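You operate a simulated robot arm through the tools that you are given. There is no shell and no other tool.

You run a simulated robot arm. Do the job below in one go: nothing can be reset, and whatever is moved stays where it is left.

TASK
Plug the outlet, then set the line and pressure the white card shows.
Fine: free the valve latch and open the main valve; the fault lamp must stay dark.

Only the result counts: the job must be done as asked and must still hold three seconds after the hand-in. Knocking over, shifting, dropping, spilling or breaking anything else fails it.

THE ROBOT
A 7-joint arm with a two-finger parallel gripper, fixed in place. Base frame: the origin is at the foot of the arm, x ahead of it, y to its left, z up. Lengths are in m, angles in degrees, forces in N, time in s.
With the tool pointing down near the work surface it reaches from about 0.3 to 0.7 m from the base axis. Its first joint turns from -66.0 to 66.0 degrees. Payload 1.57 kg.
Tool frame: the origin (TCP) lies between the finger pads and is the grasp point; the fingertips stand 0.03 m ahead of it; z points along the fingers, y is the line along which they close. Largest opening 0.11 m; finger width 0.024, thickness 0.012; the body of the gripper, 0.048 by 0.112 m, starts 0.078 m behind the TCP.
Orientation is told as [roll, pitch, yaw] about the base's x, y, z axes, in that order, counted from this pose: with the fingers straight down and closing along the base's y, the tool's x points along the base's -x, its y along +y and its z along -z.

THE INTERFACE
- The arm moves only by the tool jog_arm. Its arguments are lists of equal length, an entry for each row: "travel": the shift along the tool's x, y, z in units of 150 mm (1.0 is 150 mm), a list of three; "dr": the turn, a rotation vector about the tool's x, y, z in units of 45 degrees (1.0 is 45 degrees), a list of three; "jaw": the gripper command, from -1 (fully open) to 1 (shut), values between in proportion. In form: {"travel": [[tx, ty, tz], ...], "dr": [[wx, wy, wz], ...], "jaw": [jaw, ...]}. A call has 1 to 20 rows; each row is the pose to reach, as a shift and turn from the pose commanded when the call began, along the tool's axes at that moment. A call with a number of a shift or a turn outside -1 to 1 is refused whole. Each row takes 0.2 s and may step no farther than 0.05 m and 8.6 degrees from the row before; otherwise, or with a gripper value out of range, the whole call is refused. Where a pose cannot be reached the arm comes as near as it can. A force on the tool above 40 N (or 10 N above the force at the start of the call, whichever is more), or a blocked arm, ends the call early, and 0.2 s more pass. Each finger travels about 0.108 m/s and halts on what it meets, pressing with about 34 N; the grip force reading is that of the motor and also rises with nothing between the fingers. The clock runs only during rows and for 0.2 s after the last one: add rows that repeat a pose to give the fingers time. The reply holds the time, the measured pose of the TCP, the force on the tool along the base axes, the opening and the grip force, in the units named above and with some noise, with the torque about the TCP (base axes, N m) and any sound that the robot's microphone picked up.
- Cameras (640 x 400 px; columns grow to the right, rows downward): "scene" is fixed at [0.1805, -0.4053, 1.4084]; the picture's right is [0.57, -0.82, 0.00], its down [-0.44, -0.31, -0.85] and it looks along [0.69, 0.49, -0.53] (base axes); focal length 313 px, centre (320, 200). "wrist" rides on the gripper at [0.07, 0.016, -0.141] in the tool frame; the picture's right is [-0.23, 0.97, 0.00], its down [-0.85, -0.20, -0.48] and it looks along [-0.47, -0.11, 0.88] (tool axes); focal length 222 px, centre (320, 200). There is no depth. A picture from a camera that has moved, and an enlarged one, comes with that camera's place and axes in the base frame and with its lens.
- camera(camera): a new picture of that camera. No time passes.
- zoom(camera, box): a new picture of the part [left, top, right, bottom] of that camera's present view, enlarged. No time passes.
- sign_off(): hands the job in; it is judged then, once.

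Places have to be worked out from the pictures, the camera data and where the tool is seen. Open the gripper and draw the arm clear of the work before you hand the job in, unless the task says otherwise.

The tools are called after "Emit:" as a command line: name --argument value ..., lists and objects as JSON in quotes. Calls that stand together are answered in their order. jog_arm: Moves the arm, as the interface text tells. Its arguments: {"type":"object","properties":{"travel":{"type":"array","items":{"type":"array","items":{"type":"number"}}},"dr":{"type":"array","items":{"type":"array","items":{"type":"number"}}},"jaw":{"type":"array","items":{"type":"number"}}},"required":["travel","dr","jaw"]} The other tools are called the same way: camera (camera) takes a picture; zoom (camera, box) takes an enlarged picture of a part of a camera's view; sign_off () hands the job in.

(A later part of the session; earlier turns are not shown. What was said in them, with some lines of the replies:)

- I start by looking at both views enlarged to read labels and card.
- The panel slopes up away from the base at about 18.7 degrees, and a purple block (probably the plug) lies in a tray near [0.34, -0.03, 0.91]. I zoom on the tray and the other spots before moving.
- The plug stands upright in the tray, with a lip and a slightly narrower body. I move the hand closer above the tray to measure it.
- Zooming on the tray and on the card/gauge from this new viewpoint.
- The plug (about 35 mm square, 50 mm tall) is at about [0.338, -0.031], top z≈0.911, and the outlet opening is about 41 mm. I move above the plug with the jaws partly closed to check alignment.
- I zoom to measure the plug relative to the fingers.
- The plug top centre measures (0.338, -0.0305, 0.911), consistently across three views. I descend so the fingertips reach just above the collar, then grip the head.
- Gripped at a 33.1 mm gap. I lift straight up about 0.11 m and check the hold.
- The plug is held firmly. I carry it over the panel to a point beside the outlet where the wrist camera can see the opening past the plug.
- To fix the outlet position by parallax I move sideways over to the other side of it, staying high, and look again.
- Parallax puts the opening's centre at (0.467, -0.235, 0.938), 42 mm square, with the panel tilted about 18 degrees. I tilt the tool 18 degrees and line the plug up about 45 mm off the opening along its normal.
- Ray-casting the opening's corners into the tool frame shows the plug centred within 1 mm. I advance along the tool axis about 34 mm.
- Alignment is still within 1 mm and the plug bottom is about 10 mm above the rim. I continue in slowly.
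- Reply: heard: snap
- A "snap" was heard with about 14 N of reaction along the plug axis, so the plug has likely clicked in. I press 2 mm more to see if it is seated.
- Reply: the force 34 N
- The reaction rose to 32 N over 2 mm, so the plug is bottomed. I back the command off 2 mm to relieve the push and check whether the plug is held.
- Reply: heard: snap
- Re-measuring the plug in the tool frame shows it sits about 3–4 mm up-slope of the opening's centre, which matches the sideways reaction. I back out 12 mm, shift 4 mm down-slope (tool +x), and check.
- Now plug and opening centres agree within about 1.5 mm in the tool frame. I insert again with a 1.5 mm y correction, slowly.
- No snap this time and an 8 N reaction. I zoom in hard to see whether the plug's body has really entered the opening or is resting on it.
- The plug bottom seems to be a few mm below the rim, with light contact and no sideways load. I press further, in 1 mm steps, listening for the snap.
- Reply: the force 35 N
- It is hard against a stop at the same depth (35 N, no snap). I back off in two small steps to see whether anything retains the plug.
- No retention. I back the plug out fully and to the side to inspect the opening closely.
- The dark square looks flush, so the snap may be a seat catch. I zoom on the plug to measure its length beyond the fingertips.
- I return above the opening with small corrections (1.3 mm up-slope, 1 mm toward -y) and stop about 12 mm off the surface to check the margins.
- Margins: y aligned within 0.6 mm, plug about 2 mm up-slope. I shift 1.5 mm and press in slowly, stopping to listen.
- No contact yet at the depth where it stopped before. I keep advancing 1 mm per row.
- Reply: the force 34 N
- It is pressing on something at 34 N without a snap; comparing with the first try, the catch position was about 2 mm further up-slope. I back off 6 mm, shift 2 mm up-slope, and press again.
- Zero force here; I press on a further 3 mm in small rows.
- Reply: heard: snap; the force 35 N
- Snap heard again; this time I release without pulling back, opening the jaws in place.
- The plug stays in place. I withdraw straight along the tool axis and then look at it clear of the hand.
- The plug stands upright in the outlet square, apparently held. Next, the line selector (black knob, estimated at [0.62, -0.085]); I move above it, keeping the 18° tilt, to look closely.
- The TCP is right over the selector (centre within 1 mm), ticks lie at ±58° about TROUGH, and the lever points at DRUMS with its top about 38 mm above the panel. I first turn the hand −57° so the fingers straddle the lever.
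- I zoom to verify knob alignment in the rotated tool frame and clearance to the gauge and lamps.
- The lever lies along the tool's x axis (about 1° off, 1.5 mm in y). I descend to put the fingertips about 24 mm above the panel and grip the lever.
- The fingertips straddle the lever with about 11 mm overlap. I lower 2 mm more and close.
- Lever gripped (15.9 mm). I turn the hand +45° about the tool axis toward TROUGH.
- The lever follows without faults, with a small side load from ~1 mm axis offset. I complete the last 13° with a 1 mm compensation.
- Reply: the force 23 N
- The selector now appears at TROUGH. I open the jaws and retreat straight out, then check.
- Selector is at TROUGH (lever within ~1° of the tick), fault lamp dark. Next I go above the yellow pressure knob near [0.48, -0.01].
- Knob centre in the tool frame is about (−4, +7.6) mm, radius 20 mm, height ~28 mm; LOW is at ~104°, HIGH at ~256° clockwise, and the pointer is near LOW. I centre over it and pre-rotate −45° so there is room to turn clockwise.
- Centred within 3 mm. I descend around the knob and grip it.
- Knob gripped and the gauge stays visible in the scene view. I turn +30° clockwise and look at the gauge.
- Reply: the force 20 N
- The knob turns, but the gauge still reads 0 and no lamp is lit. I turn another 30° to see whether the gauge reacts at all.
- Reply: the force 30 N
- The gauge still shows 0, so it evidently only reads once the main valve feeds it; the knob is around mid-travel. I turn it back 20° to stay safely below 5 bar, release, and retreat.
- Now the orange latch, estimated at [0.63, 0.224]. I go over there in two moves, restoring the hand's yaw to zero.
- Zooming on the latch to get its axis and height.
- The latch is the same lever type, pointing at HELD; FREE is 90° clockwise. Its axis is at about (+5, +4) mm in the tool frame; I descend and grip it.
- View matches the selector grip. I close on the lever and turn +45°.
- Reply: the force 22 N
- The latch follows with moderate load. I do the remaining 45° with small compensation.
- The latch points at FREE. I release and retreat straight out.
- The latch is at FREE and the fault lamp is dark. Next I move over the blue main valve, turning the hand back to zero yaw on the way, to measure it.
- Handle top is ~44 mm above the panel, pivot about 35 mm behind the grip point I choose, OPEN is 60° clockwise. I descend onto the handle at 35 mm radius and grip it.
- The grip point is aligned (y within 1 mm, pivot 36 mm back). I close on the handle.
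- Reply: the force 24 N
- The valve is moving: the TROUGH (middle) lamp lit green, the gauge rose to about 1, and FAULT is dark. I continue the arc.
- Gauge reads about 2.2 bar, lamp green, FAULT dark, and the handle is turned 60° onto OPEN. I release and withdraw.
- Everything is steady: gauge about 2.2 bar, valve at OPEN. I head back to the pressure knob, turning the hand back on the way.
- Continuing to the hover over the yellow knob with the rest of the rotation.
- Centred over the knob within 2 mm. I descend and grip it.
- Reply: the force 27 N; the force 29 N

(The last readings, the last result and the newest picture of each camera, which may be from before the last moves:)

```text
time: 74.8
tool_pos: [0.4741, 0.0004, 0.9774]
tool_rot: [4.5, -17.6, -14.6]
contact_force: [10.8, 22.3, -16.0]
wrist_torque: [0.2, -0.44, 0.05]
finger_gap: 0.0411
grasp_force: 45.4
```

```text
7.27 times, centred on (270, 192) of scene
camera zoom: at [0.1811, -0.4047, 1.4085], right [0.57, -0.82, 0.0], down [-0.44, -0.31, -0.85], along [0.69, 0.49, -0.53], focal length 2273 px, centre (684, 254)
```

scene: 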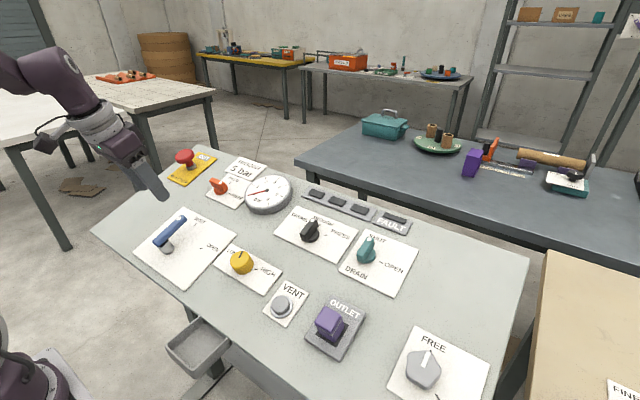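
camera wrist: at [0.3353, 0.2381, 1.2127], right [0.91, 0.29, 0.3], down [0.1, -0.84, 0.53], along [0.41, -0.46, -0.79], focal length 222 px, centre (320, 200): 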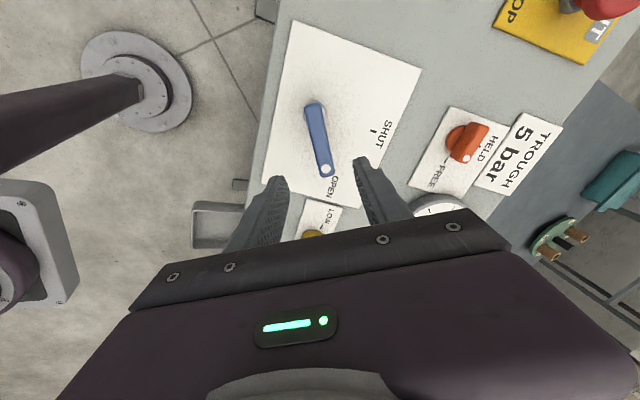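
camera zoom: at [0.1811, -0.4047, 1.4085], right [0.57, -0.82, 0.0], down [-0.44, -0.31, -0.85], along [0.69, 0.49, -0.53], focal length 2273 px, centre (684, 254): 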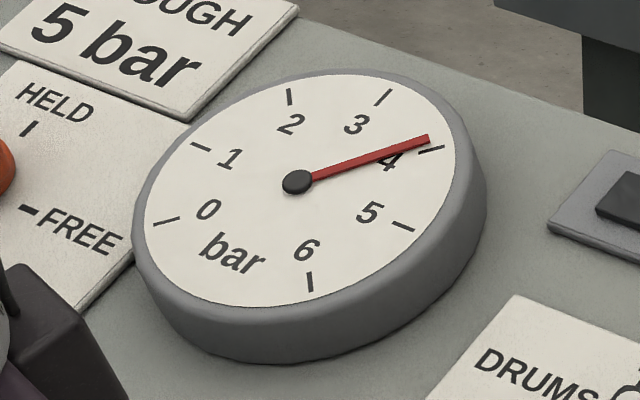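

Gauge at about 3.85 after 44°. I turn 22° more, wait, and read.

Emit:
jog_arm --travel '[[0, 0, 0], [0, 0, 0], [0, 0, 0], [0, 0, 0], [0, 0, 0], [0, 0, 0], [0, 0, 0]]' --dr '[[0, 0, 0.14], [0, 0, 0.28], [0, 0, 0.42], [0, 0, 0.5], [0, 0, 0.5], [0, 0, 0.5], [0, 0, 0.5]]' --jaw '[1, 1, 1, 1, 1, 1, 1]'

Emit:
zoom --camera "scene" --box '[230, 165, 310, 220]'

Emit:
zoom --camera "wrist" --box '[220, 90, 420, 240]'

```text
time: 76.4
tool_pos: [0.476, -0.0008, 0.9778]
tool_rot: [11.2, -14.7, -37.8]
contact_force: [23.4, 14.9, -6.7]
wrist_torque: [0.22, -0.06, 0.1]
finger_gap: 0.0409
grasp_force: 44.8
```

```text
7.27 times, centred on (270, 192) of scene
camera zoom: at [0.1812, -0.4048, 1.4084], right [0.57, -0.82, 0.0], down [-0.44, -0.31, -0.85], along [0.69, 0.49, -0.53], focal length 2273 px, centre (684, 254)
```

zoom: 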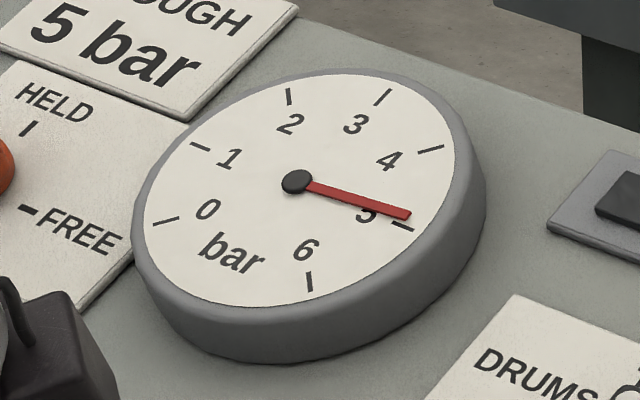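

```text
2.67 times, centred on (320, 165) of wrist
camera zoom: at [0.3867, 0.0547, 1.0976], right [0.72, 0.65, 0.24], down [0.39, -0.67, 0.63], along [0.57, -0.36, -0.74], focal length 592 px, centre (320, 293)
```

zoom: 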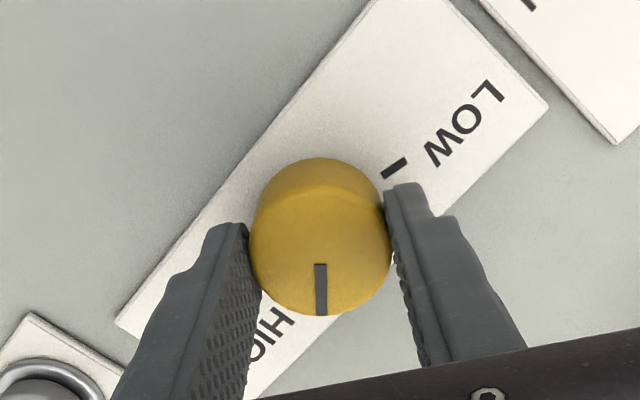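

The needle reads about 4.88 bar. I add 3° and wait for it to settle.

Emit:
jog_arm --travel '[[0, 0, 0], [0, 0, 0], [0, 0, 0], [0, 0, 0], [0, 0, 0]]' --dr '[[0, 0, 0.065], [0, 0, 0.065], [0, 0, 0.065], [0, 0, 0.065], [0, 0, 0.065]]' --jaw '[1, 1, 1, 1, 1]'

Emit:
zoom --camera "scene" --box '[240, 170, 300, 215]'

```text
time: 77.6
tool_pos: [0.4758, -0.0005, 0.9768]
tool_rot: [11.9, -14.0, -40.7]
contact_force: [29.9, 19.7, -9.2]
wrist_torque: [0.14, -0.4, 0.06]
finger_gap: 0.041
grasp_force: 44.8
```

```text
8.89 times, centred on (270, 192) of scene
camera zoom: at [0.1814, -0.4047, 1.4084], right [0.57, -0.82, 0.0], down [-0.44, -0.31, -0.85], along [0.69, 0.49, -0.53], focal length 2779 px, centre (764, 267)
```

zoom: 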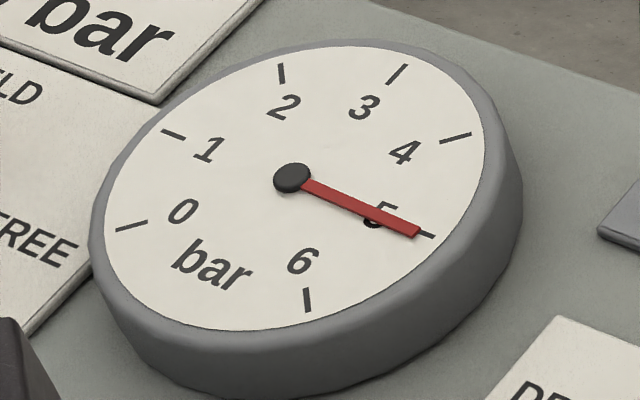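

The needle is on 5 (about 5.0). There is ~30 N side load along the closing direction, so I shift 2 mm to relieve it before opening.

Emit:
jog_arm --travel '[[-0.001, 0.007, 0], [-0.003, 0.014, 0], [-0.003, 0.014, 0]]' --dr '[[0, 0, 0], [0, 0, 0], [0, 0, 0]]' --jaw '[1, 1, 1]'

Emit:
zoom --camera "scene" --box '[240, 170, 300, 215]'

```text
time: 78.4
tool_pos: [0.4756, -0.0011, 0.978]
tool_rot: [11.7, -13.8, -40.8]
contact_force: [8.9, -0.6, -6.2]
wrist_torque: [-0.57, -0.48, -0.18]
finger_gap: 0.0408
grasp_force: 45.0
```

```text
8.89 times, centred on (270, 192) of scene
camera zoom: at [0.1808, -0.4053, 1.4083], right [0.57, -0.82, 0.0], down [-0.44, -0.31, -0.85], along [0.69, 0.49, -0.53], focal length 2779 px, centre (764, 267)
```

zoom: 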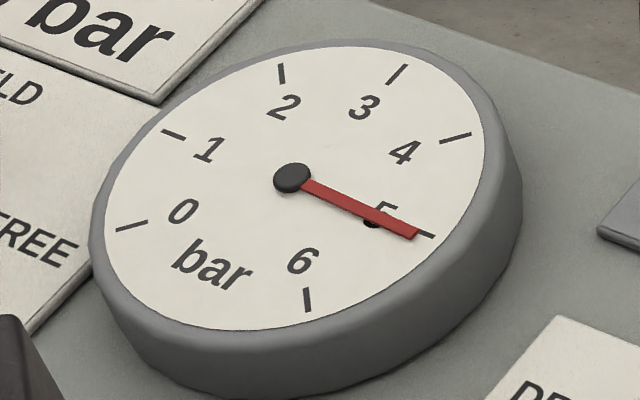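

Now about 5.07. I nudge back about 1.5° and then open the jaws.

Emit:
jog_arm --travel '[[0, 0, 0], [0, 0, 0], [0, 0, 0], [0, 0, 0]]' --dr '[[0, 0, -0.035], [0, 0, -0.035], [0, 0, -0.035], [0, 0, -0.035]]' --jaw '[1, 1, 1, 1]'

Emit:
zoom --camera "scene" --box '[240, 170, 300, 215]'

```text
time: 79.4
tool_pos: [0.4753, 0.0005, 0.978]
tool_rot: [11.3, -14.1, -39.2]
contact_force: [4.9, -13.1, -8.5]
wrist_torque: [-0.4, 0.13, -0.13]
finger_gap: 0.0406
grasp_force: 45.5
```

```text
8.89 times, centred on (270, 192) of scene
camera zoom: at [0.1808, -0.4056, 1.4082], right [0.57, -0.82, 0.0], down [-0.44, -0.31, -0.85], along [0.69, 0.49, -0.53], focal length 2779 px, centre (764, 267)
```

zoom: 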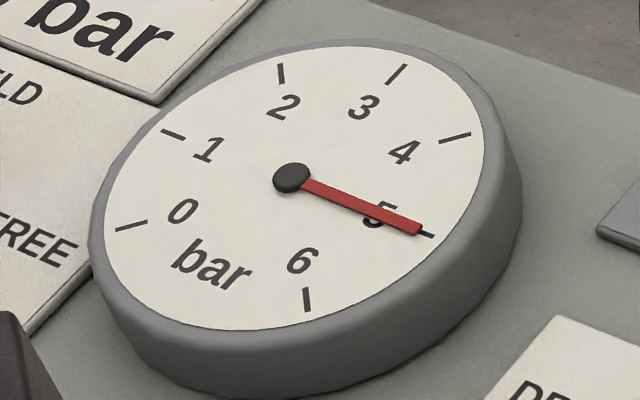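

The needle lies on 5. I open the jaws and withdraw straight out.

Emit:
jog_arm --travel '[[0, 0, 0], [0, 0, 0], [0, 0, 0], [0, 0, -0.15], [0, 0, -0.4], [0, 0, -0.7], [0, 0, -0.7]]' --dr '[[0, 0, 0], [0, 0, 0], [0, 0, 0], [0, 0, 0], [0, 0, 0], [0, 0, 0], [0, 0, 0]]' --jaw '[-0.3, -0.3, -0.3, -0.3, -0.3, -0.3, -0.3]'

Emit:
zoom --camera "scene" --box '[240, 170, 300, 215]'

Emit:
camera --camera "scene"

Emit:
zoom --camera "scene" --box '[270, 180, 430, 360]'

```text
time: 81.0
tool_pos: [0.4418, 0.0018, 1.0789]
tool_rot: [11.4, -14.2, -39.1]
contact_force: [0.3, 0.6, -0.2]
wrist_torque: [0.01, -0.01, -0.02]
finger_gap: 0.0718
grasp_force: 0.1
```

```text
8.89 times, centred on (270, 192) of scene
camera zoom: at [0.1805, -0.4053, 1.4084], right [0.57, -0.82, 0.0], down [-0.44, -0.31, -0.85], along [0.69, 0.49, -0.53], focal length 2779 px, centre (764, 267)
```

zoom: 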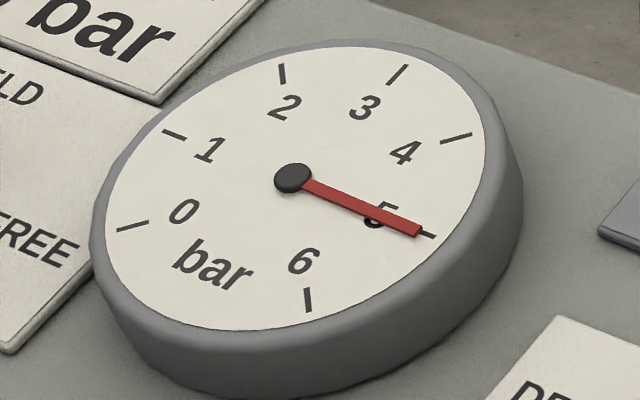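

```text
taken
```

scene: 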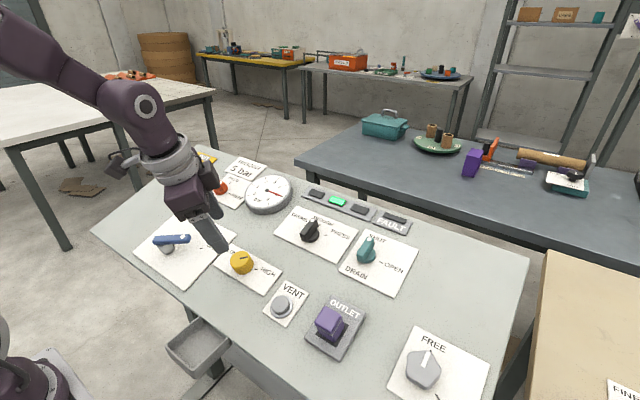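

```text
2.22 times, centred on (350, 270) of scene
camera zoom: at [0.1805, -0.4053, 1.4084], right [0.57, -0.82, 0.0], down [-0.44, -0.31, -0.85], along [0.69, 0.49, -0.53], focal length 695 px, centre (253, 44)
```

zoom: 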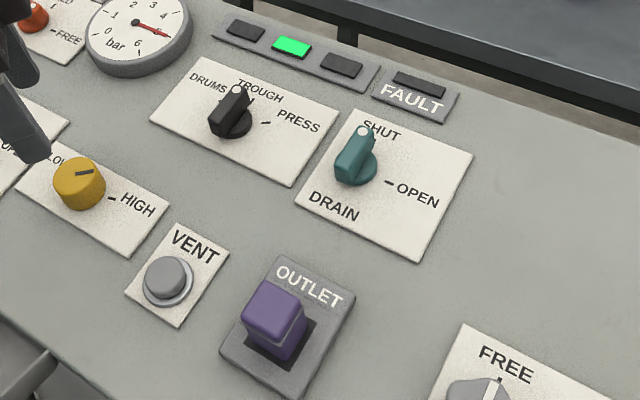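

Gauge holds 5 bar, TROUGH lamp green, FAULT dark, plug in place. I open the gripper fully and draw the arm up and back, clear of the panel.

Emit:
jog_arm --travel '[[0, 0, -0.25], [0, 0, -0.5], [0, 0, -0.75], [0, 0, -0.95], [0, 0, -0.95], [0, 0, -0.95], [0, 0, -0.95], [0, 0, -0.95], [0, 0, -0.95], [0, 0, -0.95]]' --dr '[[0, 0, 0], [0, 0, 0], [0, 0, 0], [0, 0, 0], [0, 0, 0], [0, 0, 0], [0, 0, 0], [0, 0, 0], [0, 0, 0], [0, 0, 0]]' --jaw '[-0.3, -0.5, -0.8, -1, -1, -1, -1, -1, -1, -1]'

Emit:
camera --camera "scene"

Emit:
zoom --camera "scene" --box '[140, 140, 440, 340]'

Emit:
zoom --camera "scene" --box '[240, 170, 300, 215]'

```text
time: 83.2
tool_pos: [0.3986, 0.0009, 1.2136]
tool_rot: [11.3, -14.2, -39.2]
contact_force: [-0.1, 0.0, -0.1]
wrist_torque: [0.03, 0.02, 0.01]
finger_gap: 0.11
grasp_force: 0.1
```

```text
taken
```

scene: 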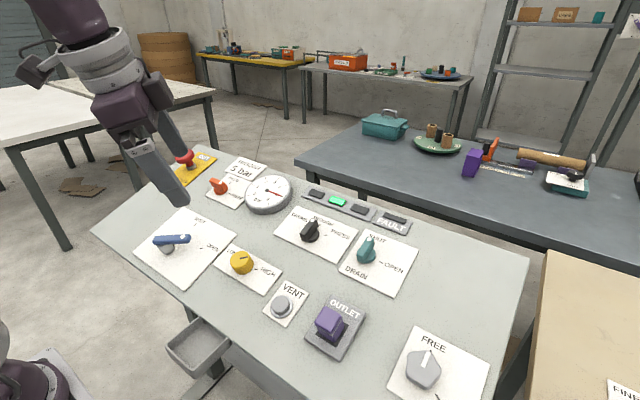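

```text
2.00 times, centred on (290, 240) of scene
camera zoom: at [0.1805, -0.4053, 1.4084], right [0.57, -0.82, 0.0], down [-0.44, -0.31, -0.85], along [0.69, 0.49, -0.53], focal length 625 px, centre (380, 120)
```

zoom: 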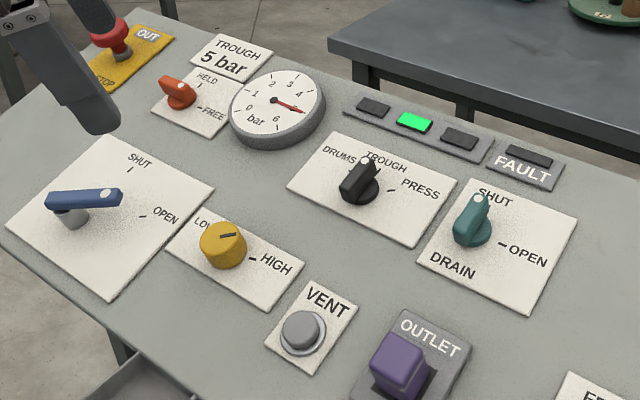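

```text
8.89 times, centred on (270, 192) of scene
camera zoom: at [0.1805, -0.4053, 1.4084], right [0.57, -0.82, 0.0], down [-0.44, -0.31, -0.85], along [0.69, 0.49, -0.53], focal length 2779 px, centre (764, 267)
```

zoom: 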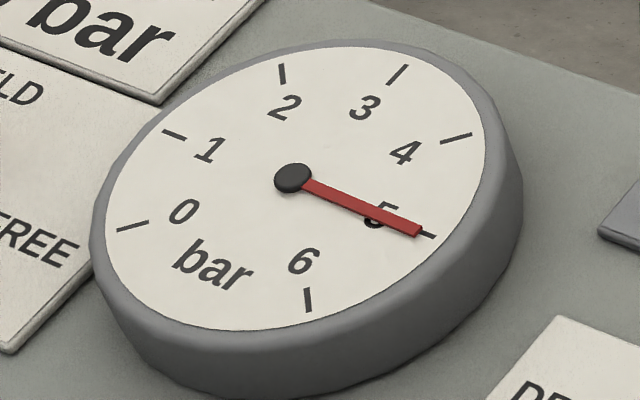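

The outlet is plugged, the line is on TROUGH and the gauge holds 5 bar. The latch is FREE, the main valve is at OPEN, the fault lamp is dark, and the arm is clear with the gripper open. I hand the job in.

Emit:
sign_off

```text
The job is handed in.
```

The job is handed in, and at hand-in every item looked done. I haven't seen the judging result.

- **Outlet:** the purple plug from the tray stands in the outlet square. I pressed it in until I heard a snap, then released it without pulling back. My first try at the plug snapped in and came out again, and two more did not snap before the one that held.
- **Line:** the selector points at TROUGH, and the middle lamp, which I take to be TROUGH, is green.
- **Pressure:** the gauge reads 5 bar to within what I can see on the dial, and it stayed there after I let go of the knob.
- **Latch and valve:** the latch is at FREE and the main valve is at OPEN.
- **Fault lamp:** it was dark every time I looked, including at hand-in.

I set the final pressure after opening the main valve, not before, because the gauge read 0 until the valve was open. I first left the knob at about a third of its travel. With the valve open the gauge showed about 2.2 bar, and I then raised it to 5.

The gripper is open and the arm is clear of the panel.
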